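You operate a simulated robot arm through the tools that you are given. There is no shell and no other tool.

Carry out the task below with a simulated robot arm. There is one attempt and no reset: what you move stays moved.

JOB
Scrap the kinked hairpin and oil the collars where it sat.
Fine: pull it out and stand it in the scrap rack. Use the oil swab and the oil felt, then stand the swab back. The good hairpin stays in its rack. Keep fingers off the fins. A coat counts when it lies all over at full strength: go over it till it gets no stronger.
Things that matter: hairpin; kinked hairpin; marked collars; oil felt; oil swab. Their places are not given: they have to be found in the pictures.

The check looks at the end state, three seconds after you hand in, the way a careful person would. Anything else that was tipped, shoved, dropped, spilled or broken makes it a failure.

ROBOT AND FRAMES
A 7-joint arm with a two-finger parallel gripper, fixed in place. Base frame: the origin is on the floor under the middle of its stand, x ahead of it, y to its left, z up; the work surface is at about z = 0.78. Lengths are in m, angles in degrees, forces in N, time in s.
It reaches about 1.372 m from its shoulder. Its first joint turns from -149.0 to 149.0 degrees. Payload 3.43 kg.
The TCP is the grasp point between the finger pads, 0.03 m short of the fingertips. In the tool frame z runs along the fingers and y along their closing line. The gripper opens to 0.094 m. The fingers are 0.028 m wide and 0.01 m thick; the gripper's body (0.05 by 0.096 m) begins 0.055 m behind the TCP.
Orientation is told as [roll, pitch, yaw] about the base's x, y, z axes, in that order, counted from this pose: with the fingers straight down and closing along the base's y, the tool's x points along the base's -x, its y along +y and its z along -z.

CONTROLS
- The arm moves only by the tool nudge_tool. Its argument "steps" is a list of rows, each a list of 7 numbers: the shift along the base's x, y, z in m, then the turn, a rotation vector about the base's x, y, z in degrees, then the finger opening in m, from 0 to 0.094. In form: [[dx, dy, dz, wx, wy, wz, hand], ...]. A call has 1 to 20 rows; each row is the pose to reach, as a shift and turn from the pose commanded when the call began. Each row takes 0.2 s and may step no farther than 0.05 m and 8.6 degrees from the row before; otherwise, or with a gripper value out of range, the whole call is refused. A pose out of reach is approached as far as the arm can. The call stops where the force on the tool passes 40 N (or 10 N more than at its start, if that is more) or the arm is blocked; 0.2 s more then pass. The fingers move at their own pace (about 0.045 m/s each) and stop on an object; they squeeze with about 36 N. The grip force told is the motor's: it shows also when the fingers shut on nothing. Time passes only in rows, and 0.2 s behind the last, so rows that repeat a pose let the fingers close. The reply holds the time, the measured pose of the TCP, the force on the tool along the base axes, the opening and the grip force, in the units named above and with some noise, with the torque about the TCP (base axes, N m) and any sound that the robot's microphone picked up.
- Cameras (640 x 400 px; columns grow to the right, rows downward): "scene" is fixed at [0.4006, -0.5005, 1.4799]; the picture's right is [0.57, -0.82, 0.00], its down [-0.55, -0.38, -0.75] and it looks along [0.62, 0.42, -0.66] (base axes); focal length 290 px, centre (320, 200). "wrist" rides on the gripper at [0.076, 0.014, -0.102] in the tool frame; the picture's right is [-0.18, 0.98, 0.00], its down [-0.75, -0.14, -0.64] and it looks along [-0.63, -0.12, 0.77] (tool axes); focal length 243 px, centre (320, 200).
- grab_frame(camera): a new picture of that camera. The clock stands still meanwhile.
- point_at(camera, pixels): for up to 12 pixels [column, row] of the newest picture of that camera ("zoom" is the newest enlarged one), the place [x, y, z] in the base frame of the surface seen there, good to about 0.002 m. The clock stands still meanwhile.
- zoom(camera, box): a new picture of the part [left, top, right, bottom] of that camera's present view, enlarged. The clock stands still meanwhile.
- finish_job(): hands the job in; it is judged then, once.

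Open the gripper and draw the arm clear of the work before you hand the job in, unless the task says otherwise.

The tools are called after "Emit:" as name(argument=value, ...) on one line, values as JSON. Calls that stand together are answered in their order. nudge_tool: Moves the arm, as the interface text tells. Its arguments: {"type":"object","properties":{"steps":{"type":"array"}},"required":["steps"]} The other tools are called the same way: grab_frame (camera) takes a picture; point_at (camera, pixels) gives the place of the surface under pixels of a picture; zoom (camera, box) takes an enlarged picture of a part of a camera's view; finish_job () hands the job in.

At the start:

```text
time: 0.0
tool_pos: [0.987, 0.0598, 1.2007]
tcp_rot: [0.0, 0.0, 0.0]
force: [0.2, -0.1, 0.0]
wrist_torque: [-0.01, 0.0, -0.03]
gripper_width: 0.0939
gripper_force: 0.1
```

scene: 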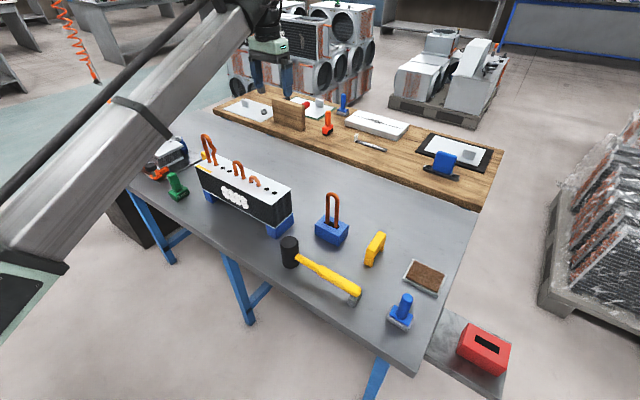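
wrist: 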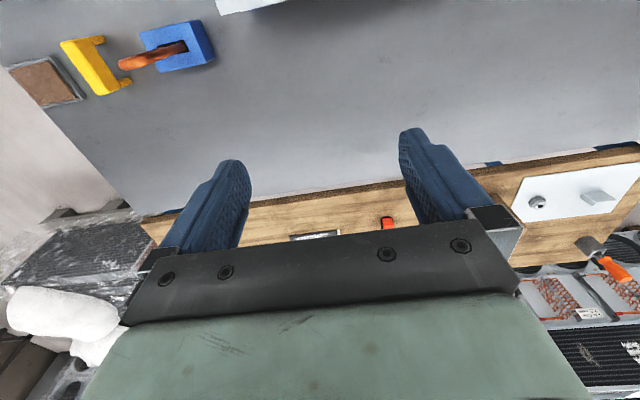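

The scene shows a coil block with hairpins around (245,190), a blue rack with a hairpin at (332,220), a red box at (483,350), and a few swab-like tools. I'll zoom in to identify each of them.

Emit:
zoom(camera="scene", box=[130, 120, 310, 240])

Emit:
zoom(camera="scene", box=[270, 180, 520, 380])

Emit:
zoom(camera="scene", box=[230, 80, 510, 210])

```text
3.33 times, centred on (220, 180) of scene
```

zoom: 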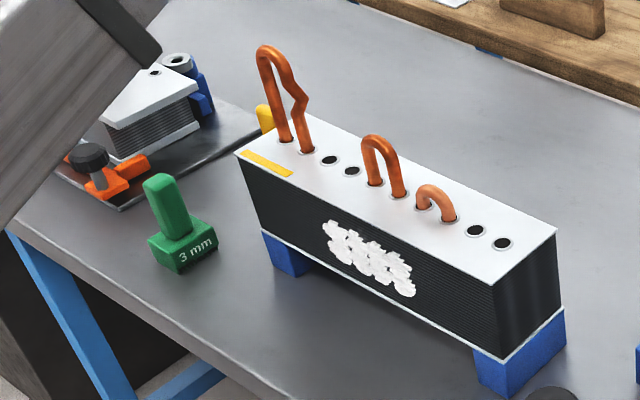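

```text
2.00 times, centred on (395, 280) of scene
```

zoom: 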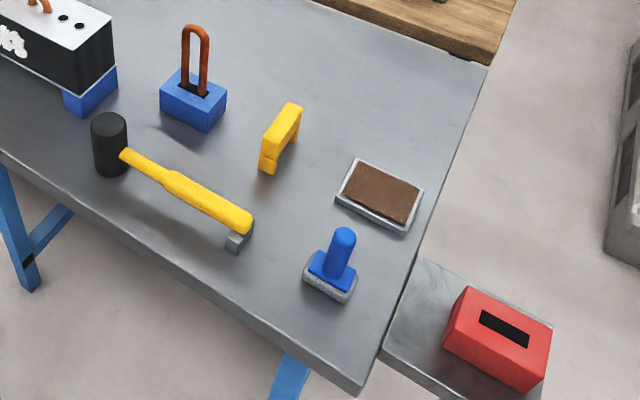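

```text
2.29 times, centred on (370, 145) of scene
```

zoom: 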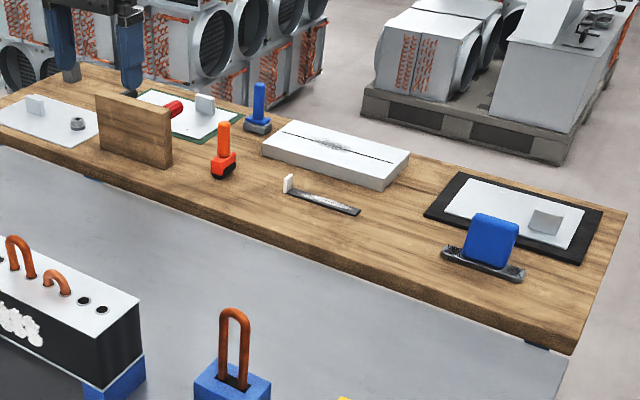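

The kinked hairpin is the left one (zoom (280,100)), next to a yellow mark. There are several swab-like tools, so I'll zoom closer on each to tell them apart.

Emit:
zoom(camera="scene", box=[300, 80, 380, 140])

Emit:
zoom(camera="scene", box=[370, 250, 450, 340])

Emit:
zoom(camera="scene", box=[185, 125, 265, 185])

Emit:
zoom(camera="scene", box=[420, 300, 530, 390])

Emit:
zoom(camera="scene", box=[300, 180, 400, 270])

Emit:
zoom(camera="scene", box=[130, 130, 210, 210])

```text
6.67 times, centred on (340, 110) of scene
```

zoom: 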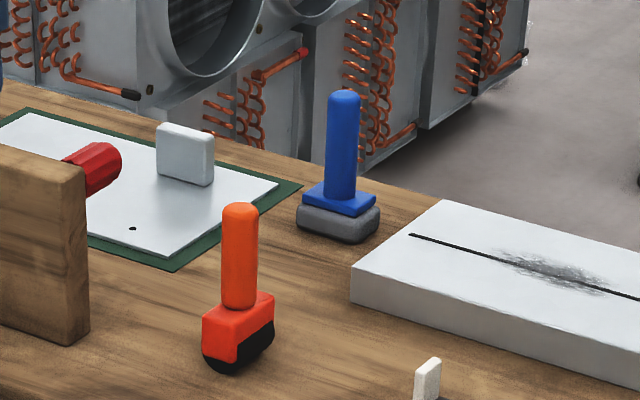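

```text
4.44 times, centred on (410, 295) of scene
```

zoom: 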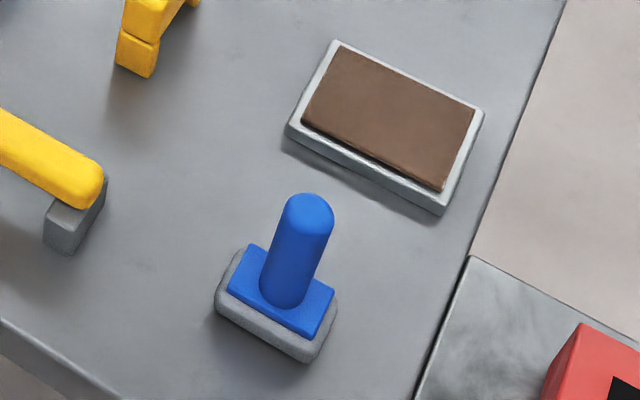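

```text
6.67 times, centred on (225, 155) of scene
```

zoom: 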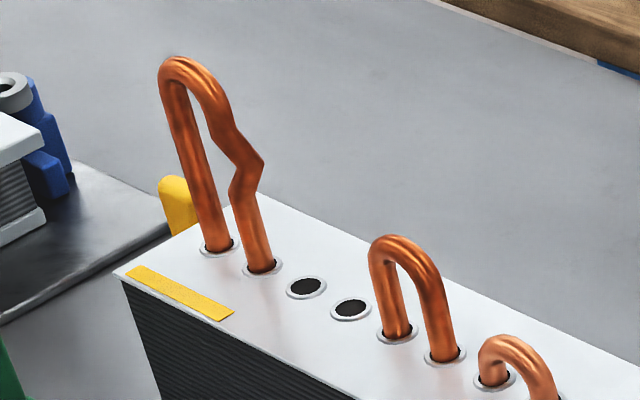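

```text
4.44 times, centred on (475, 345) of scene
```

zoom: 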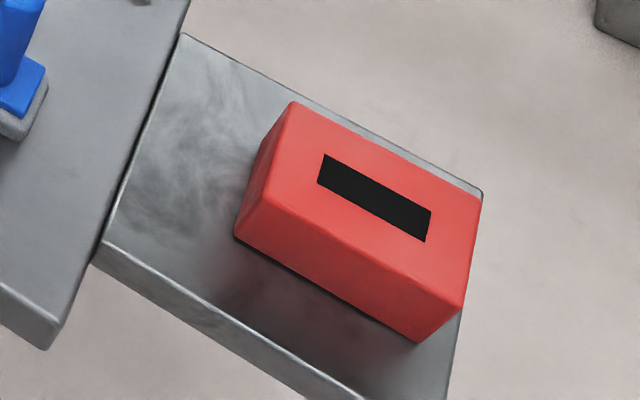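

```text
4.44 times, centred on (350, 225) of scene
```

zoom: 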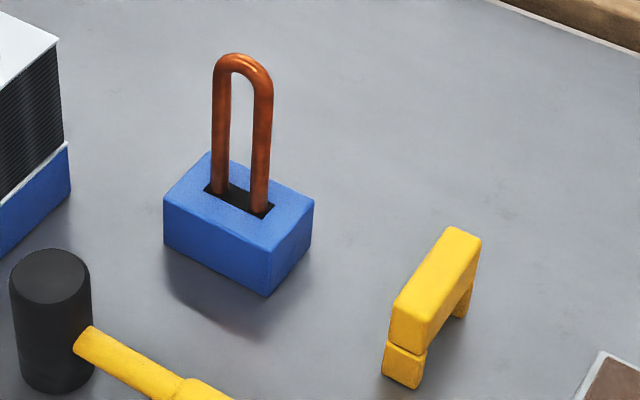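

```text
5.00 times, centred on (170, 170) of scene
```

zoom: 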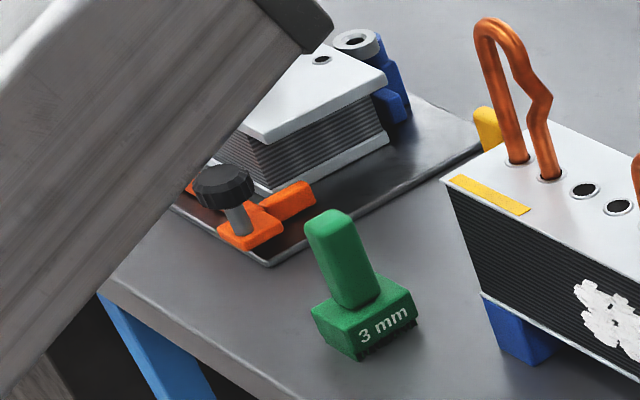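

The swab at zoom (275,280) sits next to the brown oil felt, so it is the oil swab. Now I'll measure positions in the scene view.

Emit:
zoom(camera="scene", box=[185, 125, 265, 185])

Emit:
point_at(camera="zoom", pixels=[[217, 248], [262, 266], [183, 68], [172, 62], [210, 75], [263, 163], [235, 190], [300, 287], [178, 290], [115, 273], [255, 195], [178, 185]])

Emit:
point_at(camera="scene", pixels=[[203, 138], [402, 300], [400, 318], [406, 296], [424, 276], [413, 264], [443, 272], [409, 275], [437, 292], [480, 330], [504, 350], [465, 360]])

```text
6.67 times, centred on (225, 155) of scene
```

zoom: 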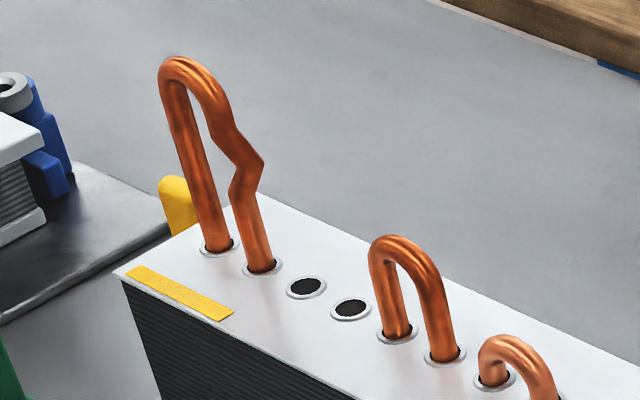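

```text
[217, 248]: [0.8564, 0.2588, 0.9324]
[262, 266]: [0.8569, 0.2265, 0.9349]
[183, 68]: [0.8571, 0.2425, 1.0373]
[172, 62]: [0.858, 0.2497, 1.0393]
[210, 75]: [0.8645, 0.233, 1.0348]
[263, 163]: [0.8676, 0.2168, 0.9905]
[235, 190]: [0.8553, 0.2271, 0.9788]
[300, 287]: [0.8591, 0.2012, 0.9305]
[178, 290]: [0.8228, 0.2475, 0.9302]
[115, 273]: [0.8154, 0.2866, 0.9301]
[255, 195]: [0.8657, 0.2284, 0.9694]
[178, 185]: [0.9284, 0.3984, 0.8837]
```

```text
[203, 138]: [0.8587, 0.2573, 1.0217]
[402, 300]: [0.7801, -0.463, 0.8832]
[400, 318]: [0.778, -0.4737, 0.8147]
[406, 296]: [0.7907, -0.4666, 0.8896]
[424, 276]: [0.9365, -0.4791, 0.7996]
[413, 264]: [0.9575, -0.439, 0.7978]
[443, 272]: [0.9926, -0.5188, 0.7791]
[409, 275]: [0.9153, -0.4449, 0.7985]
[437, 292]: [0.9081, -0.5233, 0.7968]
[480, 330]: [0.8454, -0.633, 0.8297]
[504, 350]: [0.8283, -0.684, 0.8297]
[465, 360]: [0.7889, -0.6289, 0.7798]
```

Legs of the kinked hairpin are at about (0.857, 0.259) and (0.857, 0.227), top at z≈1.04. Next I'll measure the slots in the red scrap rack and blue rack, and the good hairpin's height.

Emit:
zoom(camera="scene", box=[420, 300, 530, 390])

Emit:
point_at(camera="zoom", pixels=[[323, 152], [434, 207], [424, 245], [315, 188], [375, 198], [290, 103], [481, 195], [462, 307], [262, 185], [180, 40], [481, 190], [200, 150]])

Emit:
zoom(camera="scene", box=[300, 180, 400, 270])

Emit:
point_at(camera="zoom", pixels=[[242, 58], [220, 190], [258, 210], [220, 100], [264, 110], [210, 155], [270, 240], [165, 205], [312, 200], [205, 188], [272, 208], [232, 184]])

```text
4.44 times, centred on (475, 345) of scene
```

zoom: 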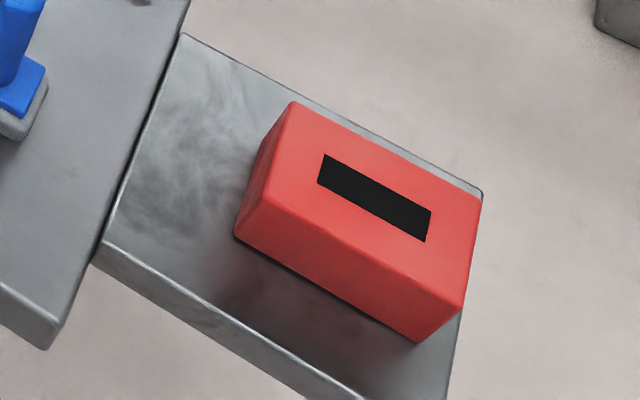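

```text
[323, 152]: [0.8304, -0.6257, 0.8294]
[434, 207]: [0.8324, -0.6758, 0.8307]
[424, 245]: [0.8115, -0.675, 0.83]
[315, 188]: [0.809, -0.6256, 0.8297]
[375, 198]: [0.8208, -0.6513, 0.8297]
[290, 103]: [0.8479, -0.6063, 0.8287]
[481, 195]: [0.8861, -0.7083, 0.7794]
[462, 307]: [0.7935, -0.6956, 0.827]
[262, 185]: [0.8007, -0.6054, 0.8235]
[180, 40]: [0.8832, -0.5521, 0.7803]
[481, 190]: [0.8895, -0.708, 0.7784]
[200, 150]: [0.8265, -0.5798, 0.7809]
```

```text
4.44 times, centred on (350, 225) of scene
```

zoom: 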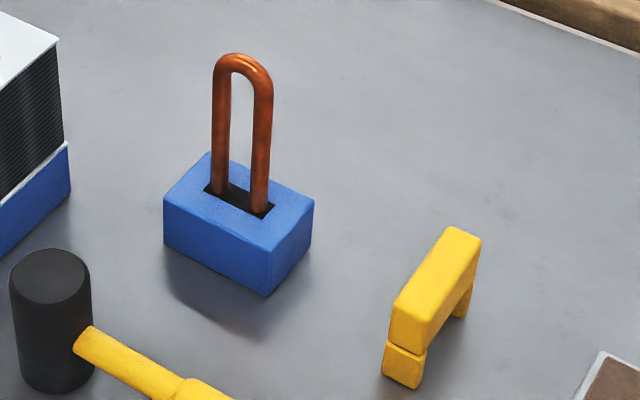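

```text
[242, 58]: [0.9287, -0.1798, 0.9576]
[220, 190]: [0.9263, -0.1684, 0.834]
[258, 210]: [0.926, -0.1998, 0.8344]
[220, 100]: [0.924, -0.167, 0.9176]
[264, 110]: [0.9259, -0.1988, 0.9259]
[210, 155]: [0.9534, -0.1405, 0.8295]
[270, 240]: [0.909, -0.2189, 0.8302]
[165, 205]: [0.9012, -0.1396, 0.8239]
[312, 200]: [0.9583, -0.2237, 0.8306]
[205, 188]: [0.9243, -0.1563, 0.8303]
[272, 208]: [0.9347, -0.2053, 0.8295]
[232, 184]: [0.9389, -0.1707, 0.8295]
```

Red rack's slot centre is about (0.8205, -0.6505) at z 0.83, running along y, which matches the hairpin's plane. I'll move above the kinked hairpin and yaw -90 so the fingers close along x and pinch its bow.

Emit:
nudge_tool(steps=[[-0.012, 0.016, 0, 0, 0, -8.2, 0.094], [-0.024, 0.032, 0, 0, 0, -16.4, 0.094], [-0.036, 0.048, 0, 0, 0, -24.6, 0.094], [-0.048, 0.065, 0, 0, 0, -32.8, 0.094], [-0.06, 0.082, 0, 0, 0, -41, 0.094], [-0.072, 0.1, 0, 0, 0, -49.2, 0.094], [-0.084, 0.118, 0, 0, 0, -57.4, 0.094], [-0.096, 0.136, 0, 0, 0, -65.6, 0.094], [-0.108, 0.154, 0, 0, 0, -73.8, 0.094], [-0.12, 0.17, 0, 0, 0, -82, 0.094], [-0.1275, 0.183, 0, 0, 0, -90, 0.094], [-0.1275, 0.183, 0, 0, 0, -90, 0.094]])

Emit:
grab_frame(camera="wrist")

Emit:
grab_frame(camera="scene")

```text
time: 2.6
tool_pos: [0.8583, 0.2426, 1.1991]
tcp_rot: [0.0, 0.0, -90.1]
force: [0.3, -0.1, -0.4]
wrist_torque: [-0.03, 0.0, -0.04]
gripper_width: 0.094
gripper_force: 0.1
```

```text
taken
```

wrist: 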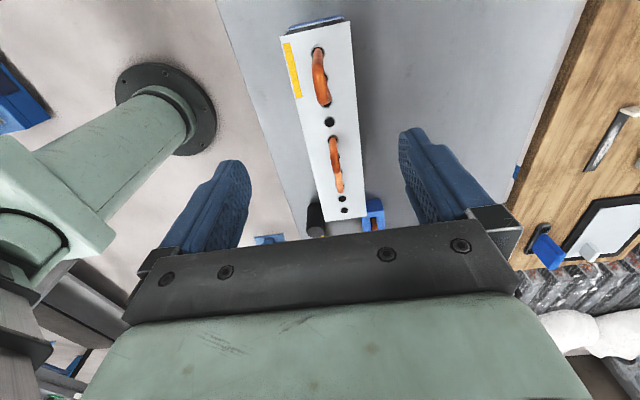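

```text
taken
```

scene: 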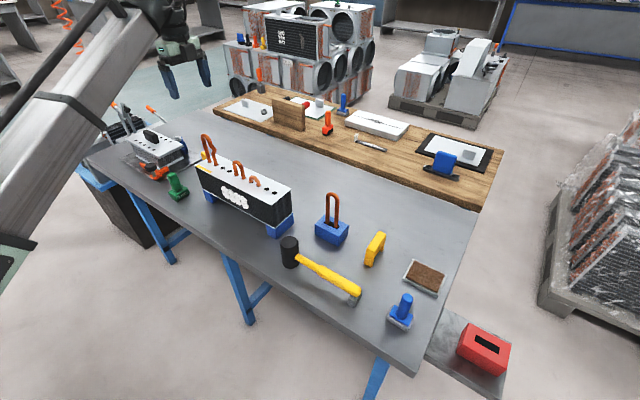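

The wrist view shows the hairpin at (320,75) and the neighbour collars. I'll zoom in to get exact collar centres and the bow line.

Emit:
zoom(camera="wrist", box=[260, 10, 380, 130])

Emit:
zoom(camera="wrist", box=[280, 100, 400, 240])

```text
3.33 times, centred on (320, 70) of wrist
```

zoom: 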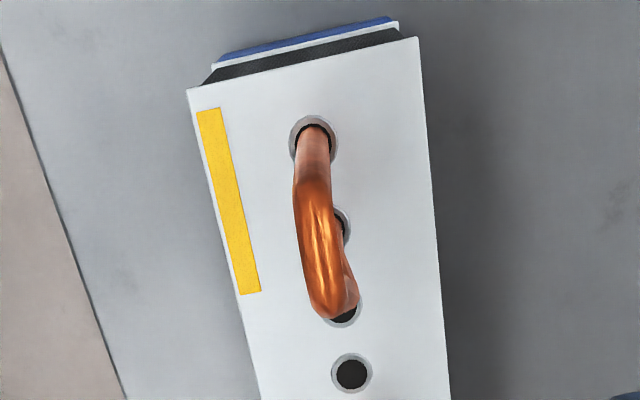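

```text
2.86 times, centred on (340, 170) of wrist
```

zoom: 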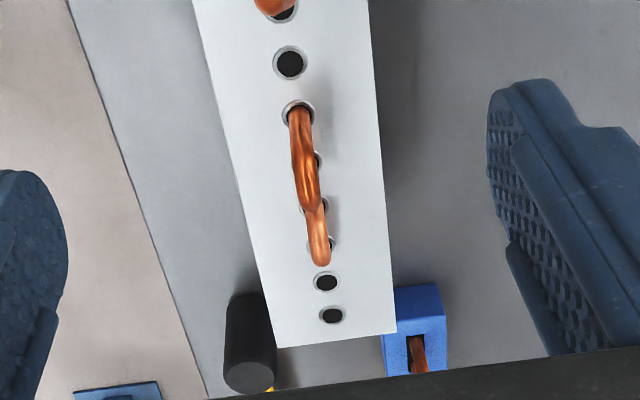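

I'll point at collar and hairpin pixels from the second zoom, then redo the first zoom for its own pixels.

Emit:
point_at(camera="zoom", pixels=[[290, 63], [307, 63], [273, 65], [290, 46], [290, 80], [326, 282], [331, 316], [205, 100], [376, 100], [305, 160]])

Emit:
zoom(camera="wrist", box=[260, 10, 380, 130])

Emit:
point_at(camera="zoom", pixels=[[351, 374], [293, 140], [336, 140], [315, 118], [360, 310], [312, 150], [297, 205], [320, 240], [302, 240], [338, 240], [325, 295], [345, 280]])

```text
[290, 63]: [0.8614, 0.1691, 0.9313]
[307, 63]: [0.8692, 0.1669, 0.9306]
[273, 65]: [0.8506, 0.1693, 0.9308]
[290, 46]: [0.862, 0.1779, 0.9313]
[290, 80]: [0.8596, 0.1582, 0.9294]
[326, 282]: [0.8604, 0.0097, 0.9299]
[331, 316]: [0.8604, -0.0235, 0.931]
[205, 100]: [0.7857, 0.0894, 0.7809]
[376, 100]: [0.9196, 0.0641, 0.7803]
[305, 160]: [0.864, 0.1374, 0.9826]
```

```text
3.33 times, centred on (320, 70) of wrist
```

zoom: 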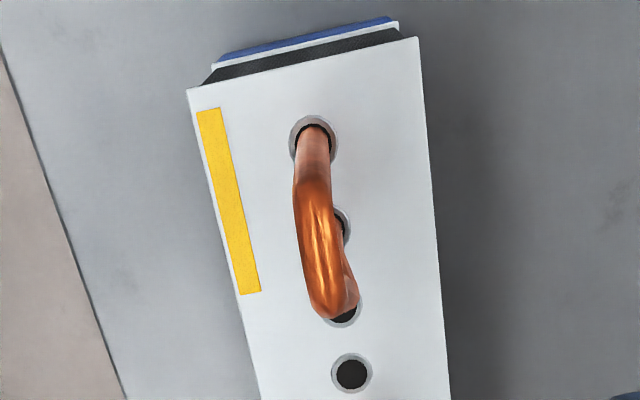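

```text
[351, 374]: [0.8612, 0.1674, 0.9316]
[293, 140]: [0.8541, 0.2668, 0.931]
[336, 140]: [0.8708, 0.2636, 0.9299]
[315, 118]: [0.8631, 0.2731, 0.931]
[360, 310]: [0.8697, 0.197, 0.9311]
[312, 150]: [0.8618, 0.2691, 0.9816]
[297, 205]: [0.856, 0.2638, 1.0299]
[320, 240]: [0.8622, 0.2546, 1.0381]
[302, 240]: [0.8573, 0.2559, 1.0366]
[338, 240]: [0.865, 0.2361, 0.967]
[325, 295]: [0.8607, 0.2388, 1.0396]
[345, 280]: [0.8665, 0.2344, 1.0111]
```

Collars are on x≈0.861 with spacing ≈0.032, so the kinked pin's collars are at y≈0.2645 and 0.2325. I'll descend over the bow to TCP z≈1.02 with tips at 0.99, well above the plate, and narrow the fingers to check centring.

Emit:
nudge_tool(steps=[[0.0022, 0.0057, -0.03, 0, 0, 0, 0.094], [0.0022, 0.0057, -0.07, 0, 0, 0, 0.094], [0.0022, 0.0057, -0.11, 0, 0, 0, 0.094], [0.0022, 0.0057, -0.145, 0, 0, 0, 0.094], [0.0022, 0.0057, -0.17, 0, 0, 0, 0.094], [0.0022, 0.0057, -0.18, 0, 0, 0, 0.06], [0.0022, 0.0057, -0.18, 0, 0, 0, 0.04], [0.0022, 0.0057, -0.18, 0, 0, 0, 0.04], [0.0022, 0.0057, -0.18, 0, 0, 0, 0.04], [0.0022, 0.0057, -0.18, 0, 0, 0, 0.04]])

Emit:
grab_frame(camera="wrist")

Emit:
zoom(camera="scene", box=[150, 90, 280, 190])

```text
time: 4.8
tool_pos: [0.8613, 0.2476, 1.0212]
tcp_rot: [0.1, 0.1, -90.0]
force: [0.7, -0.4, -0.6]
wrist_torque: [0.04, 0.03, -0.01]
gripper_width: 0.0401
gripper_force: 0.2
```

```text
taken
```

wrist: 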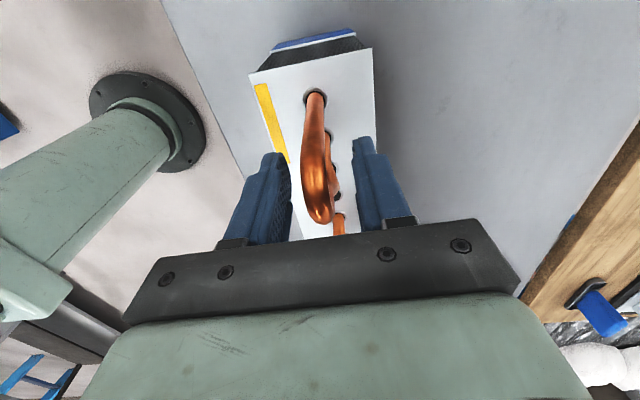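

```text
4.00 times, centred on (215, 140) of scene
```

zoom: 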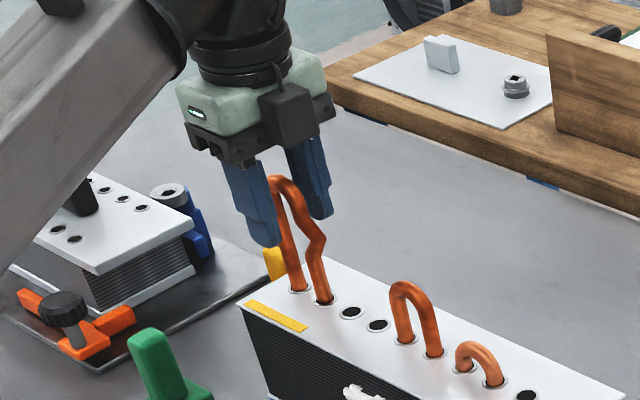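

The bow lies between the finger pads (wrist pixels 300–335 around row 190), roughly centred. I'll close on it and check the opening and force.

Emit:
nudge_tool(steps=[[0, 0, 0, 0, 0, 0, 0.02], [0, 0, 0, 0, 0, 0, 0.0], [0, 0, 0, 0, 0, 0, 0.0], [0, 0, 0, 0, 0, 0, 0.0], [0, 0, 0, 0, 0, 0, 0.0]])

Emit:
zoom(camera="scene", box=[150, 90, 280, 190])

```text
time: 6.0
tool_pos: [0.8615, 0.2478, 1.0208]
tcp_rot: [0.0, 0.0, -90.0]
force: [-1.1, 0.0, -0.9]
wrist_torque: [0.01, -0.01, -0.03]
gripper_width: 0.0166
gripper_force: 36.0
```

```text
4.00 times, centred on (215, 140) of scene
```

zoom: 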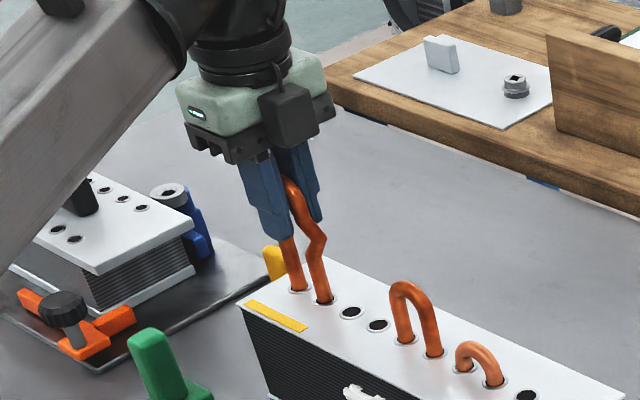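

The grip holds at 0.0166 m with 36 N. I'll pull straight up in small steps and watch the force.

Emit:
nudge_tool(steps=[[0, 0, 0.005, 0, 0, 0, 0], [0, 0, 0.01, 0, 0, 0, 0], [0, 0, 0.015, 0, 0, 0, 0], [0, 0, 0.02, 0, 0, 0, 0]])

Emit:
zoom(camera="scene", box=[150, 90, 280, 190])

```text
time: 7.0
tool_pos: [0.8593, 0.247, 1.0395]
tcp_rot: [0.0, 0.1, -89.9]
force: [-0.7, 0.3, -0.8]
wrist_torque: [0.0, 0.0, 0.03]
gripper_width: 0.0163
gripper_force: 35.7
```

```text
4.00 times, centred on (215, 140) of scene
```

zoom: 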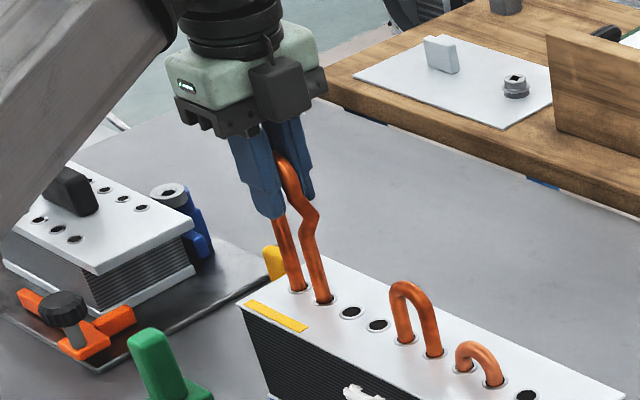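

The pin is rising with almost no resistance. I'll continue lifting straight up until the legs clear the collars.

Emit:
nudge_tool(steps=[[0, 0, 0.015, 0, 0, 0, 0], [0, 0, 0.03, 0, 0, 0, 0], [0, 0, 0.045, 0, 0, 0, 0], [0, 0, 0.06, 0, 0, 0, 0], [0, 0, 0.075, 0, 0, 0, 0], [0, 0, 0.09, 0, 0, 0, 0], [0, 0, 0.105, 0, 0, 0, 0], [0, 0, 0.12, 0, 0, 0, 0]])

Emit:
grab_frame(camera="scene")

Emit:
zoom(camera="scene", box=[130, 40, 290, 190])

```text
time: 8.8
tool_pos: [0.8614, 0.2489, 1.1587]
tcp_rot: [0.0, 0.1, -90.0]
force: [1.1, 0.6, -0.1]
wrist_torque: [0.0, 0.01, -0.02]
gripper_width: 0.0168
gripper_force: 35.9
```

```text
taken
```

scene: 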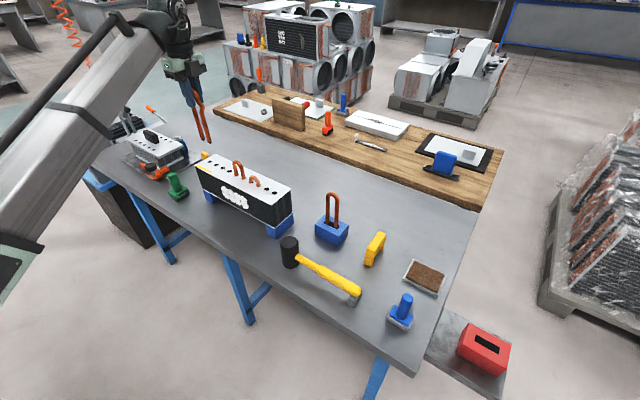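

```text
2.67 times, centred on (210, 115) of scene
```

zoom: 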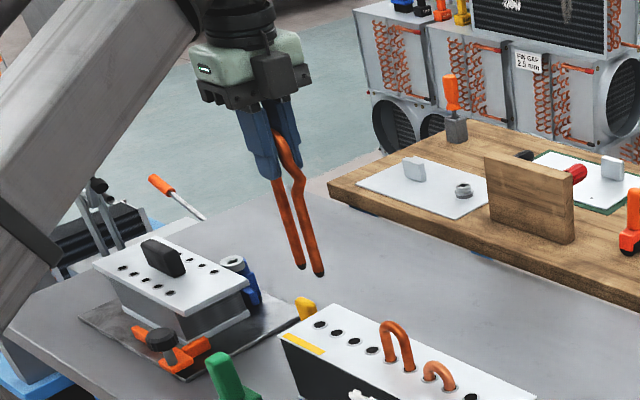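

The hairpin is fully out. I'll measure its leg ends (zoom (301,268) and (318,273)) and other points on it.

Emit:
point_at(camera="zoom", pixels=[[301, 265], [318, 271], [293, 240], [309, 240], [280, 190], [299, 185], [285, 155], [320, 324], [336, 333], [354, 341], [372, 350]])

Emit:
grab_frame(camera="wrist")

```text
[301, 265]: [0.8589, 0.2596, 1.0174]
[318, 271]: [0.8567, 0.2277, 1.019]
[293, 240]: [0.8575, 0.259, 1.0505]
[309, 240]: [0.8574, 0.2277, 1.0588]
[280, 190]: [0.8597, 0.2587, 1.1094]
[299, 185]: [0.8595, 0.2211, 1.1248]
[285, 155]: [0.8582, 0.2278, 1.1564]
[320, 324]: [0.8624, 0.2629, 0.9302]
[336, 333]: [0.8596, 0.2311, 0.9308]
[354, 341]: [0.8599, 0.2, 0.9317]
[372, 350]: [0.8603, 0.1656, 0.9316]
```

```text
taken
```

wrist: 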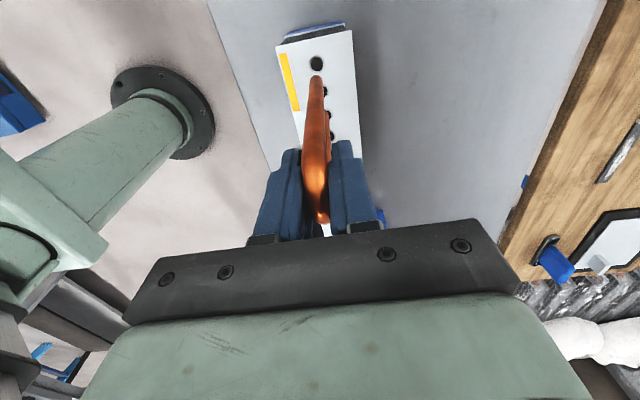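

Leg ends hang 0.145 m below the TCP, and the pin is about 0.167 m long. I'll lift a little more and travel along -y toward the scrap rack, well above everything.

Emit:
nudge_tool(steps=[[0, 0, 0.025, 0, 0, 0, 0], [0, -0.01, 0.05, 0, 0, 0, 0], [0, -0.04, 0.06, 0, 0, 0, 0], [-0.002, -0.08, 0.06, 0, 0, 0, 0], [-0.004, -0.12, 0.06, 0, 0, 0, 0], [-0.006, -0.16, 0.06, 0, 0, 0, 0], [-0.008, -0.2, 0.06, 0, 0, 0, 0], [-0.01, -0.24, 0.06, 0, 0, 0, 0], [-0.012, -0.28, 0.06, 0, 0, 0, 0], [-0.014, -0.32, 0.06, 0, 0, 0, 0], [-0.016, -0.36, 0.06, 0, 0, 0, 0], [-0.018, -0.4, 0.06, 0, 0, 0, 0], [-0.02, -0.44, 0.06, 0, 0, 0, 0], [-0.022, -0.48, 0.06, 0, 0, 0, 0], [-0.024, -0.52, 0.06, 0, 0, 0, 0], [-0.026, -0.56, 0.06, 0, 0, 0, 0], [-0.028, -0.6, 0.06, 0, 0, 0, 0], [-0.03, -0.64, 0.06, 0, 0, 0, 0], [-0.032, -0.68, 0.06, 0, 0, 0, 0], [-0.034, -0.7, 0.06, 0, 0, 0, 0]])

```text
time: 13.0
tool_pos: [0.8265, -0.4522, 1.2197]
tcp_rot: [0.1, -0.1, -89.9]
force: [-0.2, 0.5, -1.0]
wrist_torque: [0.01, 0.0, 0.02]
gripper_width: 0.0164
gripper_force: 36.3
out of reach, approached as far as the arm can: row 3, 4, 5, 6, 7, 8, 9, 10, 11, 12, 13, 14, 15, 16, 17
```

The arm is at (0.8265, -0.452, 1.22) holding the pin. I'll continue to above the rack slot centre and look.

Emit:
nudge_tool(steps=[[-0.001, -0.03, 0, 0, 0, 0, 0], [-0.002, -0.06, 0, 0, 0, 0, 0], [-0.003, -0.09, 0, 0, 0, 0, 0], [-0.004, -0.12, 0, 0, 0, 0, 0], [-0.005, -0.15, 0, 0, 0, 0, 0], [-0.006, -0.175, 0, 0, 0, 0, 0], [-0.0072, -0.19, 0, 0, 0, 0, 0], [-0.0072, -0.199, -0.02, 0, 0, 0, 0], [-0.0072, -0.199, -0.05, 0, 0, 0, 0], [-0.0072, -0.199, -0.08, 0, 0, 0, 0], [-0.0072, -0.199, -0.11, 0, 0, 0, 0], [-0.0072, -0.199, -0.14, 0, 0, 0, 0], [-0.0072, -0.199, -0.17, 0, 0, 0, 0], [-0.0072, -0.199, -0.19, 0, 0, 0, 0], [-0.0072, -0.199, -0.19, 0, 0, 0, 0]])

Emit:
grab_frame(camera="scene")

Emit:
grab_frame(camera="wrist")

Emit:
zoom(camera="scene", box=[420, 240, 560, 390])

```text
time: 16.2
tool_pos: [0.8204, -0.6509, 1.0304]
tcp_rot: [-0.1, 0.0, -90.0]
force: [0.3, 0.1, -0.7]
wrist_torque: [0.02, 0.01, 0.01]
gripper_width: 0.0167
gripper_force: 36.5
```

```text
taken
```

scene: 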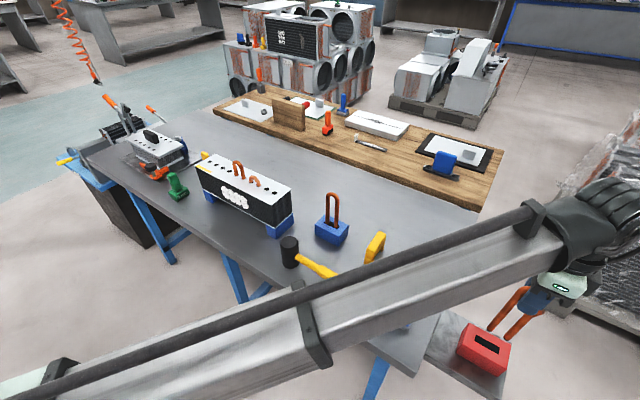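

```text
taken
```

wrist: 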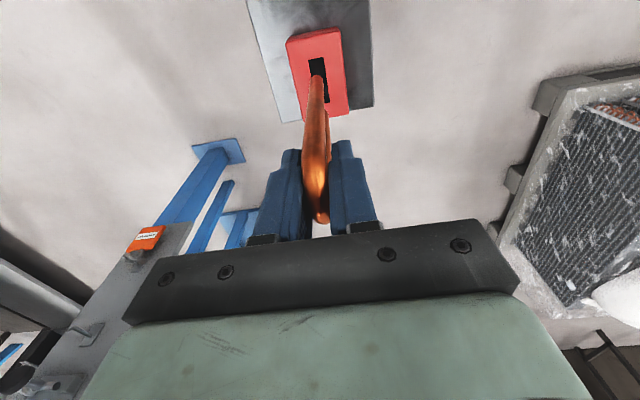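

```text
2.67 times, centred on (490, 315) of scene
```

zoom: 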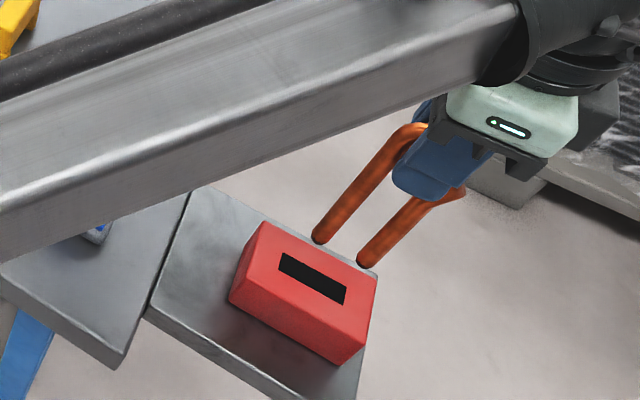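

The pin hangs above the rack. I'll measure leg ends (zoom (317,238), (362,264)) and the slot again, in this view and in the wrist view.

Emit:
point_at(camera="zoom", pixels=[[317, 236], [363, 262], [340, 200], [385, 240], [284, 252], [348, 287], [343, 306], [279, 271], [313, 279], [403, 140], [447, 190]])

Emit:
zoom(camera="wrist", box=[260, 20, 380, 140])

Emit:
point_at(camera="wrist", pixels=[[309, 60], [325, 57], [319, 85], [329, 101], [312, 70], [316, 80], [318, 95], [288, 40], [340, 30], [347, 112]])

```text
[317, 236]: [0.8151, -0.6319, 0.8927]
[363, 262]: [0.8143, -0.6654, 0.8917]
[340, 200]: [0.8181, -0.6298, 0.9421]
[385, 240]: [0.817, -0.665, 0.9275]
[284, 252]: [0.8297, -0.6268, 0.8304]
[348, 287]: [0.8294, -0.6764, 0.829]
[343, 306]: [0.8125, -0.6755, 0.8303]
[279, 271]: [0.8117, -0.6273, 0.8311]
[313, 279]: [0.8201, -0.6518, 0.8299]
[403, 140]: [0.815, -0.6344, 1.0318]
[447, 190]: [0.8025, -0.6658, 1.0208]
```

```text
3.33 times, centred on (320, 80) of wrist
```

zoom: 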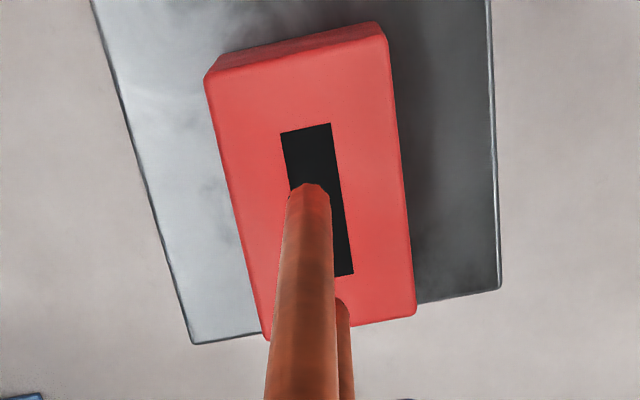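

```text
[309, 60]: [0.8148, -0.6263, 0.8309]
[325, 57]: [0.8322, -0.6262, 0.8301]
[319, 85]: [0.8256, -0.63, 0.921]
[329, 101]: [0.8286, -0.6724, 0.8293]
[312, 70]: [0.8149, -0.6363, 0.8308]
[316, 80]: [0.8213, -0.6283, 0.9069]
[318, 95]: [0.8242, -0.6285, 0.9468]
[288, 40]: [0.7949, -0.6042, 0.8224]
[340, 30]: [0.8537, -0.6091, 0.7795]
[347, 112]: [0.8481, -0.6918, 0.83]
```

Leg axes are at about (0.820, -0.6335) and (0.820, -0.667); slot centre is (0.821, -0.6513). They are aligned within 1 mm, so I'll lower gently into the slot.

Emit:
nudge_tool(steps=[[0.0005, -0.001, -0.015, 0, 0, 0, 0], [0.0005, -0.001, -0.03, 0, 0, 0, 0], [0.0005, -0.001, -0.045, 0, 0, 0, 0], [0.0005, -0.001, -0.055, 0, 0, 0, 0], [0.0005, -0.001, -0.062, 0, 0, 0, 0], [0.0005, -0.001, -0.07, 0, 0, 0, 0], [0.0005, -0.001, -0.077, 0, 0, 0, 0]])

Emit:
zoom(camera="scene", box=[420, 240, 560, 390])

Emit:
zoom(camera="wrist", box=[260, 20, 380, 140])

```text
time: 17.8
tool_pos: [0.8207, -0.6529, 0.9535]
tcp_rot: [0.0, 0.0, -89.9]
force: [0.2, -0.5, -0.3]
wrist_torque: [-0.03, -0.01, 0.01]
gripper_width: 0.0164
gripper_force: 35.6
```

```text
2.67 times, centred on (490, 315) of scene
```

zoom: 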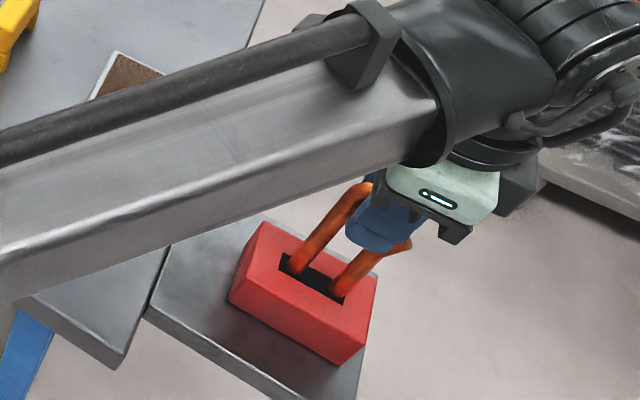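

```text
3.33 times, centred on (320, 80) of wrist
```

zoom: 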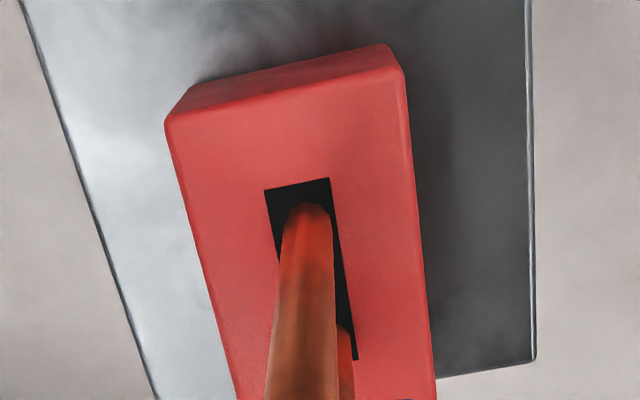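

Both legs have entered the slot with no force. I'll lower slowly to find the bottom, expected near TCP z≈0.935.

Emit:
nudge_tool(steps=[[0, 0, -0.005, 0, 0, 0, 0], [0, 0, -0.01, 0, 0, 0, 0], [0, 0, -0.014, 0, 0, 0, 0], [0, 0, -0.017, 0, 0, 0, 0]])

```text
time: 18.8
tool_pos: [0.8209, -0.6513, 0.9381]
tcp_rot: [0.1, 0.0, -90.0]
force: [0.9, 0.0, 13.9]
wrist_torque: [0.07, -0.06, 0.0]
gripper_width: 0.0165
gripper_force: 36.0
```

Contact at 13.9 N: the legs rest on the slot's floor. I'll ease the load off and open the fingers gradually.

Emit:
nudge_tool(steps=[[0, 0, 0.001, 0, 0, 0, 0], [0, 0, 0.0015, 0, 0, 0, 0], [0, 0, 0.0015, 0, 0, 0, 0.018], [0, 0, 0.0015, 0, 0, 0, 0.022], [0, 0, 0.0015, 0, 0, 0, 0.028], [0, 0, 0.0015, 0, 0, 0, 0.04], [0, 0, 0.0015, 0, 0, 0, 0.05], [0, 0, 0.0015, 0, 0, 0, 0.05]])

Emit:
grab_frame(camera="wrist")

Emit:
zoom(camera="scene", box=[420, 240, 560, 390])

```text
time: 20.6
tool_pos: [0.8207, -0.6511, 0.938]
tcp_rot: [0.0, 0.0, -90.0]
force: [0.5, -0.8, 1.0]
wrist_torque: [0.01, 0.02, 0.02]
gripper_width: 0.0498
gripper_force: 0.0
```

```text
taken
```

wrist: 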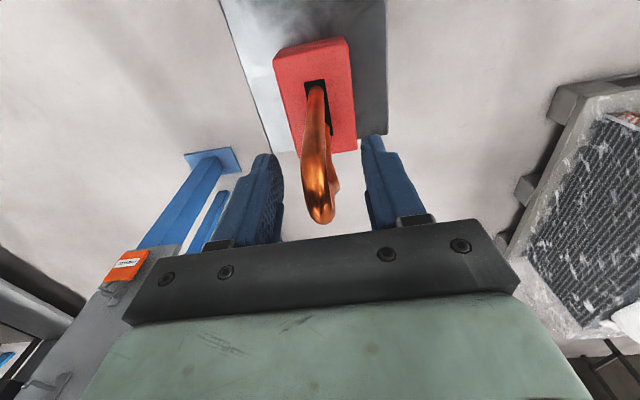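

```text
2.67 times, centred on (490, 315) of scene
```

zoom: 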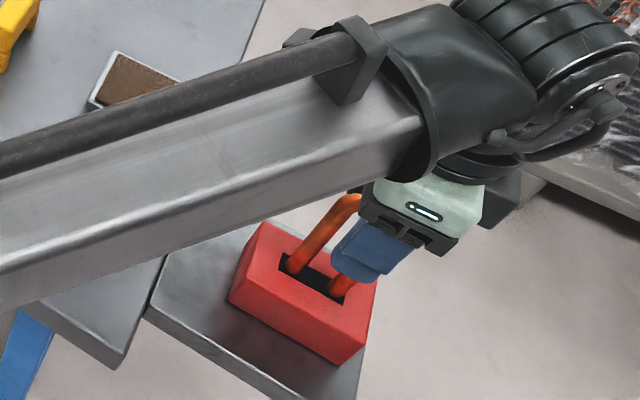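

The pin stands freely in the rack. I'll open fully, rise straight up, and move toward the swab to look at it.

Emit:
nudge_tool(steps=[[0, 0, 0, 0, 0, 0, 0.07], [0, 0, 0.01, 0, 0, 0, 0.08], [0, 0, 0.04, 0, 0, 0, 0.08], [0, 0, 0.08, 0, 0, 0, 0.08], [0, 0, 0.12, 0, 0, 0, 0.08], [0, 0, 0.16, 0, 0, 0, 0.08], [-0.005, 0.03, 0.2, 0, 0, 0, 0.08], [-0.01, 0.07, 0.22, 0, 0, 0, 0.08], [-0.02, 0.11, 0.22, 0, 0, 0, 0.08], [-0.03, 0.15, 0.22, 0, 0, 0, 0.08], [-0.04, 0.185, 0.22, 0, 0, 0, 0.08], [-0.04, 0.185, 0.22, 0, 0, 0, 0.08]])

Emit:
grab_frame(camera="wrist")

Emit:
grab_frame(camera="scene")

```text
refused: row 7 steps farther than a row can; nothing moved
```

```text
taken
```

wrist: 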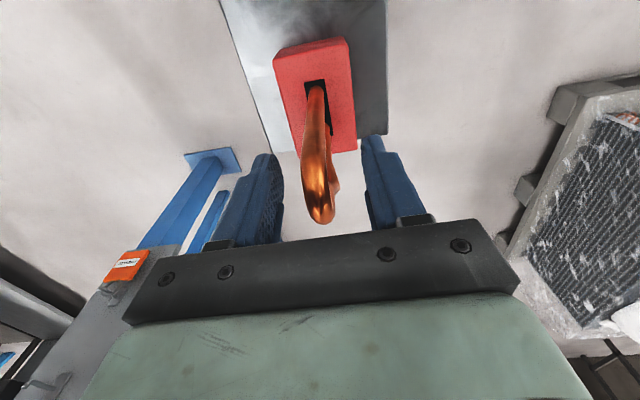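

```text
taken
```

scene: 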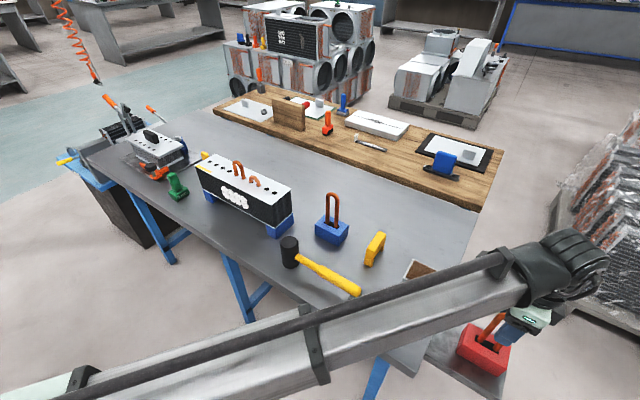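

The call was refused because of one long row, and nothing moved. I'll repeat it with a shorter step.

Emit:
nudge_tool(steps=[[0, 0, 0, 0, 0, 0, 0.07], [0, 0, 0.01, 0, 0, 0, 0.08], [0, 0, 0.04, 0, 0, 0, 0.08], [0, 0, 0.08, 0, 0, 0, 0.08], [0, 0, 0.12, 0, 0, 0, 0.08], [0, 0, 0.16, 0, 0, 0, 0.08], [-0.002, 0.02, 0.19, 0, 0, 0, 0.08], [-0.006, 0.05, 0.21, 0, 0, 0, 0.08], [-0.01, 0.085, 0.22, 0, 0, 0, 0.08], [-0.02, 0.12, 0.22, 0, 0, 0, 0.08], [-0.03, 0.155, 0.22, 0, 0, 0, 0.08], [-0.04, 0.185, 0.22, 0, 0, 0, 0.08], [-0.04, 0.185, 0.22, 0, 0, 0, 0.08]])

Emit:
grab_frame(camera="wrist")

Emit:
grab_frame(camera="scene")

```text
time: 23.4
tool_pos: [0.78, -0.4678, 1.158]
tcp_rot: [0.0, 0.0, -90.0]
force: [0.5, 0.9, 0.8]
wrist_torque: [0.0, -0.01, -0.02]
gripper_width: 0.0799
gripper_force: 0.1
```

```text
taken
```

wrist: 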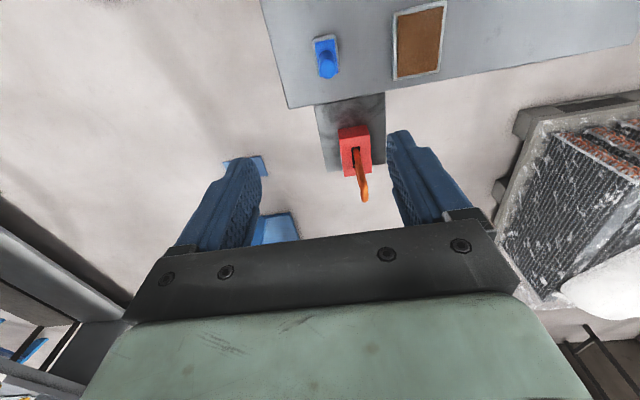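

```text
taken
```

scene: 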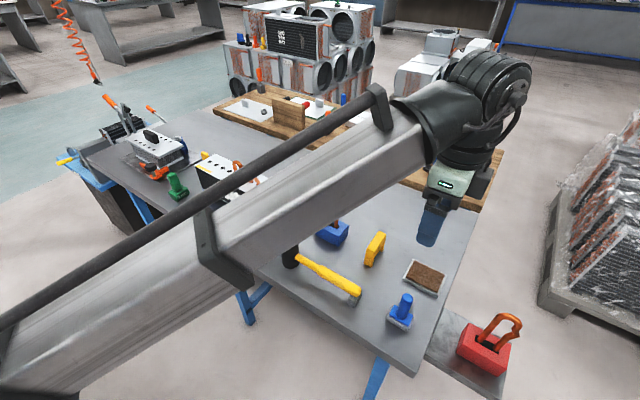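

The kinked pin stands in the red rack (scene (505,330)). I'll check that it's upright, and measure the swab and felt in detail.

Emit:
zoom(camera="scene", box=[440, 300, 540, 390])

Emit:
point_at(camera="scene", pixels=[[505, 316], [514, 318], [490, 341], [500, 345], [404, 297], [400, 303], [401, 312], [392, 318], [402, 327], [412, 321], [405, 309], [393, 312]])

Emit:
zoom(camera="scene", box=[375, 250, 455, 340])

Emit:
zoom(camera="wrist", box=[280, 0, 460, 120])

```text
4.44 times, centred on (490, 345) of scene
```

zoom: 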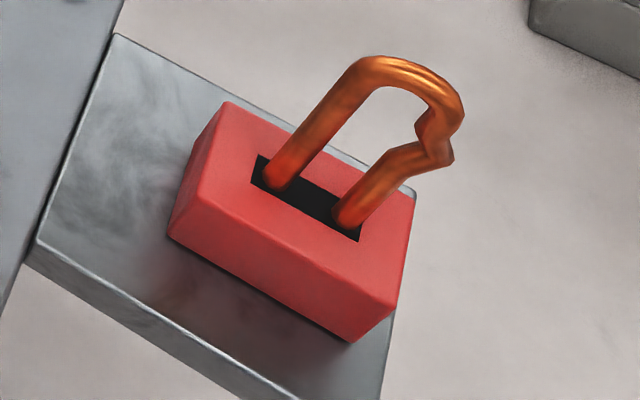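

```text
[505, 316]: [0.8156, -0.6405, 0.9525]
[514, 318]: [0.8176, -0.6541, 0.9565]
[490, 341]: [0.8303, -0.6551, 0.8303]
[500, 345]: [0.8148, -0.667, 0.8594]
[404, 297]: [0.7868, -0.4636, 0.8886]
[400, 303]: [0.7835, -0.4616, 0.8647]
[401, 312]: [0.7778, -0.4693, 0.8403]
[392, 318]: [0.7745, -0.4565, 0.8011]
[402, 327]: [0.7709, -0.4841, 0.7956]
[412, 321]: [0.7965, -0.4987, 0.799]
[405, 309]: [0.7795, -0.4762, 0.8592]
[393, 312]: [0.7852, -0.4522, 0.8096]
```

```text
4.44 times, centred on (415, 295) of scene
```

zoom: 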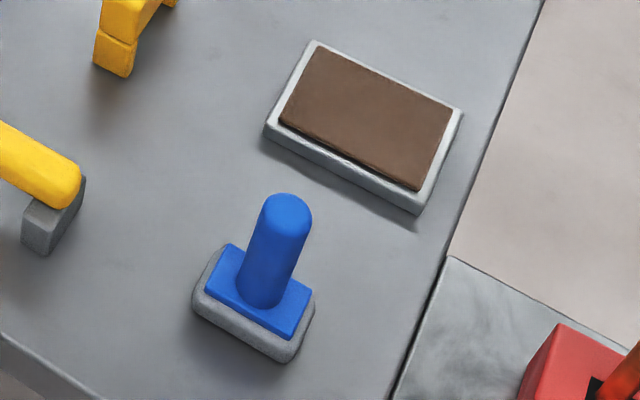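

```text
3.33 times, centred on (370, 60) of wrist
```

zoom: 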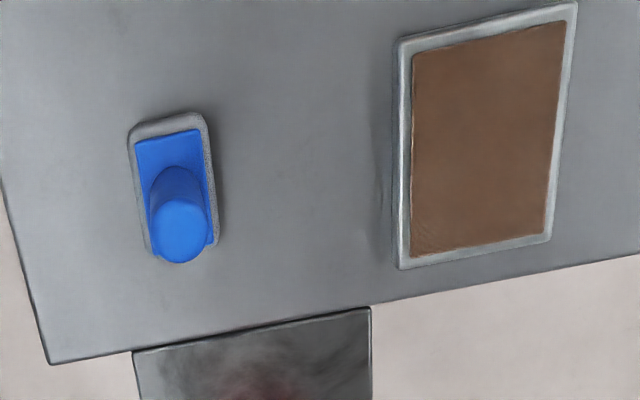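

The kinked pin is upright in the rack. Now I'll measure the swab and felt from the wrist zoom.

Emit:
point_at(camera="zoom", pixels=[[130, 128], [203, 113], [218, 240], [150, 252], [180, 215], [180, 262], [203, 220], [155, 220], [180, 180], [134, 140], [200, 130], [213, 243]])

Emit:
zoom(camera="wrist", box=[280, 0, 460, 120])

Emit:
point_at(camera="zoom", pixels=[[413, 55], [566, 22], [545, 232], [411, 256], [485, 140], [398, 40], [577, 3], [551, 241], [400, 268], [50, 362], [395, 150], [440, 200]])

```text
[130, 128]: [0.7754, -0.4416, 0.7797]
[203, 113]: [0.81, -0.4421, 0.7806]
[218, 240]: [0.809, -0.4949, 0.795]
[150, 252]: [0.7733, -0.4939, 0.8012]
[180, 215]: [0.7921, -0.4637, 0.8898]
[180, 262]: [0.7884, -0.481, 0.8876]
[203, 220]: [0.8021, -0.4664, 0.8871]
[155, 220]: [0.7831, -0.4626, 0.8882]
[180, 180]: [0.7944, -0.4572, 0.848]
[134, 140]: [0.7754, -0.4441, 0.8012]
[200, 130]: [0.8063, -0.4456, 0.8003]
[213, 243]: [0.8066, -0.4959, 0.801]
```

```text
3.33 times, centred on (370, 60) of wrist
```

zoom: 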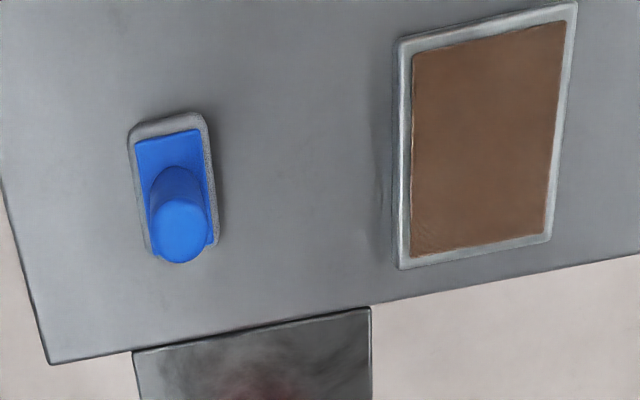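

```text
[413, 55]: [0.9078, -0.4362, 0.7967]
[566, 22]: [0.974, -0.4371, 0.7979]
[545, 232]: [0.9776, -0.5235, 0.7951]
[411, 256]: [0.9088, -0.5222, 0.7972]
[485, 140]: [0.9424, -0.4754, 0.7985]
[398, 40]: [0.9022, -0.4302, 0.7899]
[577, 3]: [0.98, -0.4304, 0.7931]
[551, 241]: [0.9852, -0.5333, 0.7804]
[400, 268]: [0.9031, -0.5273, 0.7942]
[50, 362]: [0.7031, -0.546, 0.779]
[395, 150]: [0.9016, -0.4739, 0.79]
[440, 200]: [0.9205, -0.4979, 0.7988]
```

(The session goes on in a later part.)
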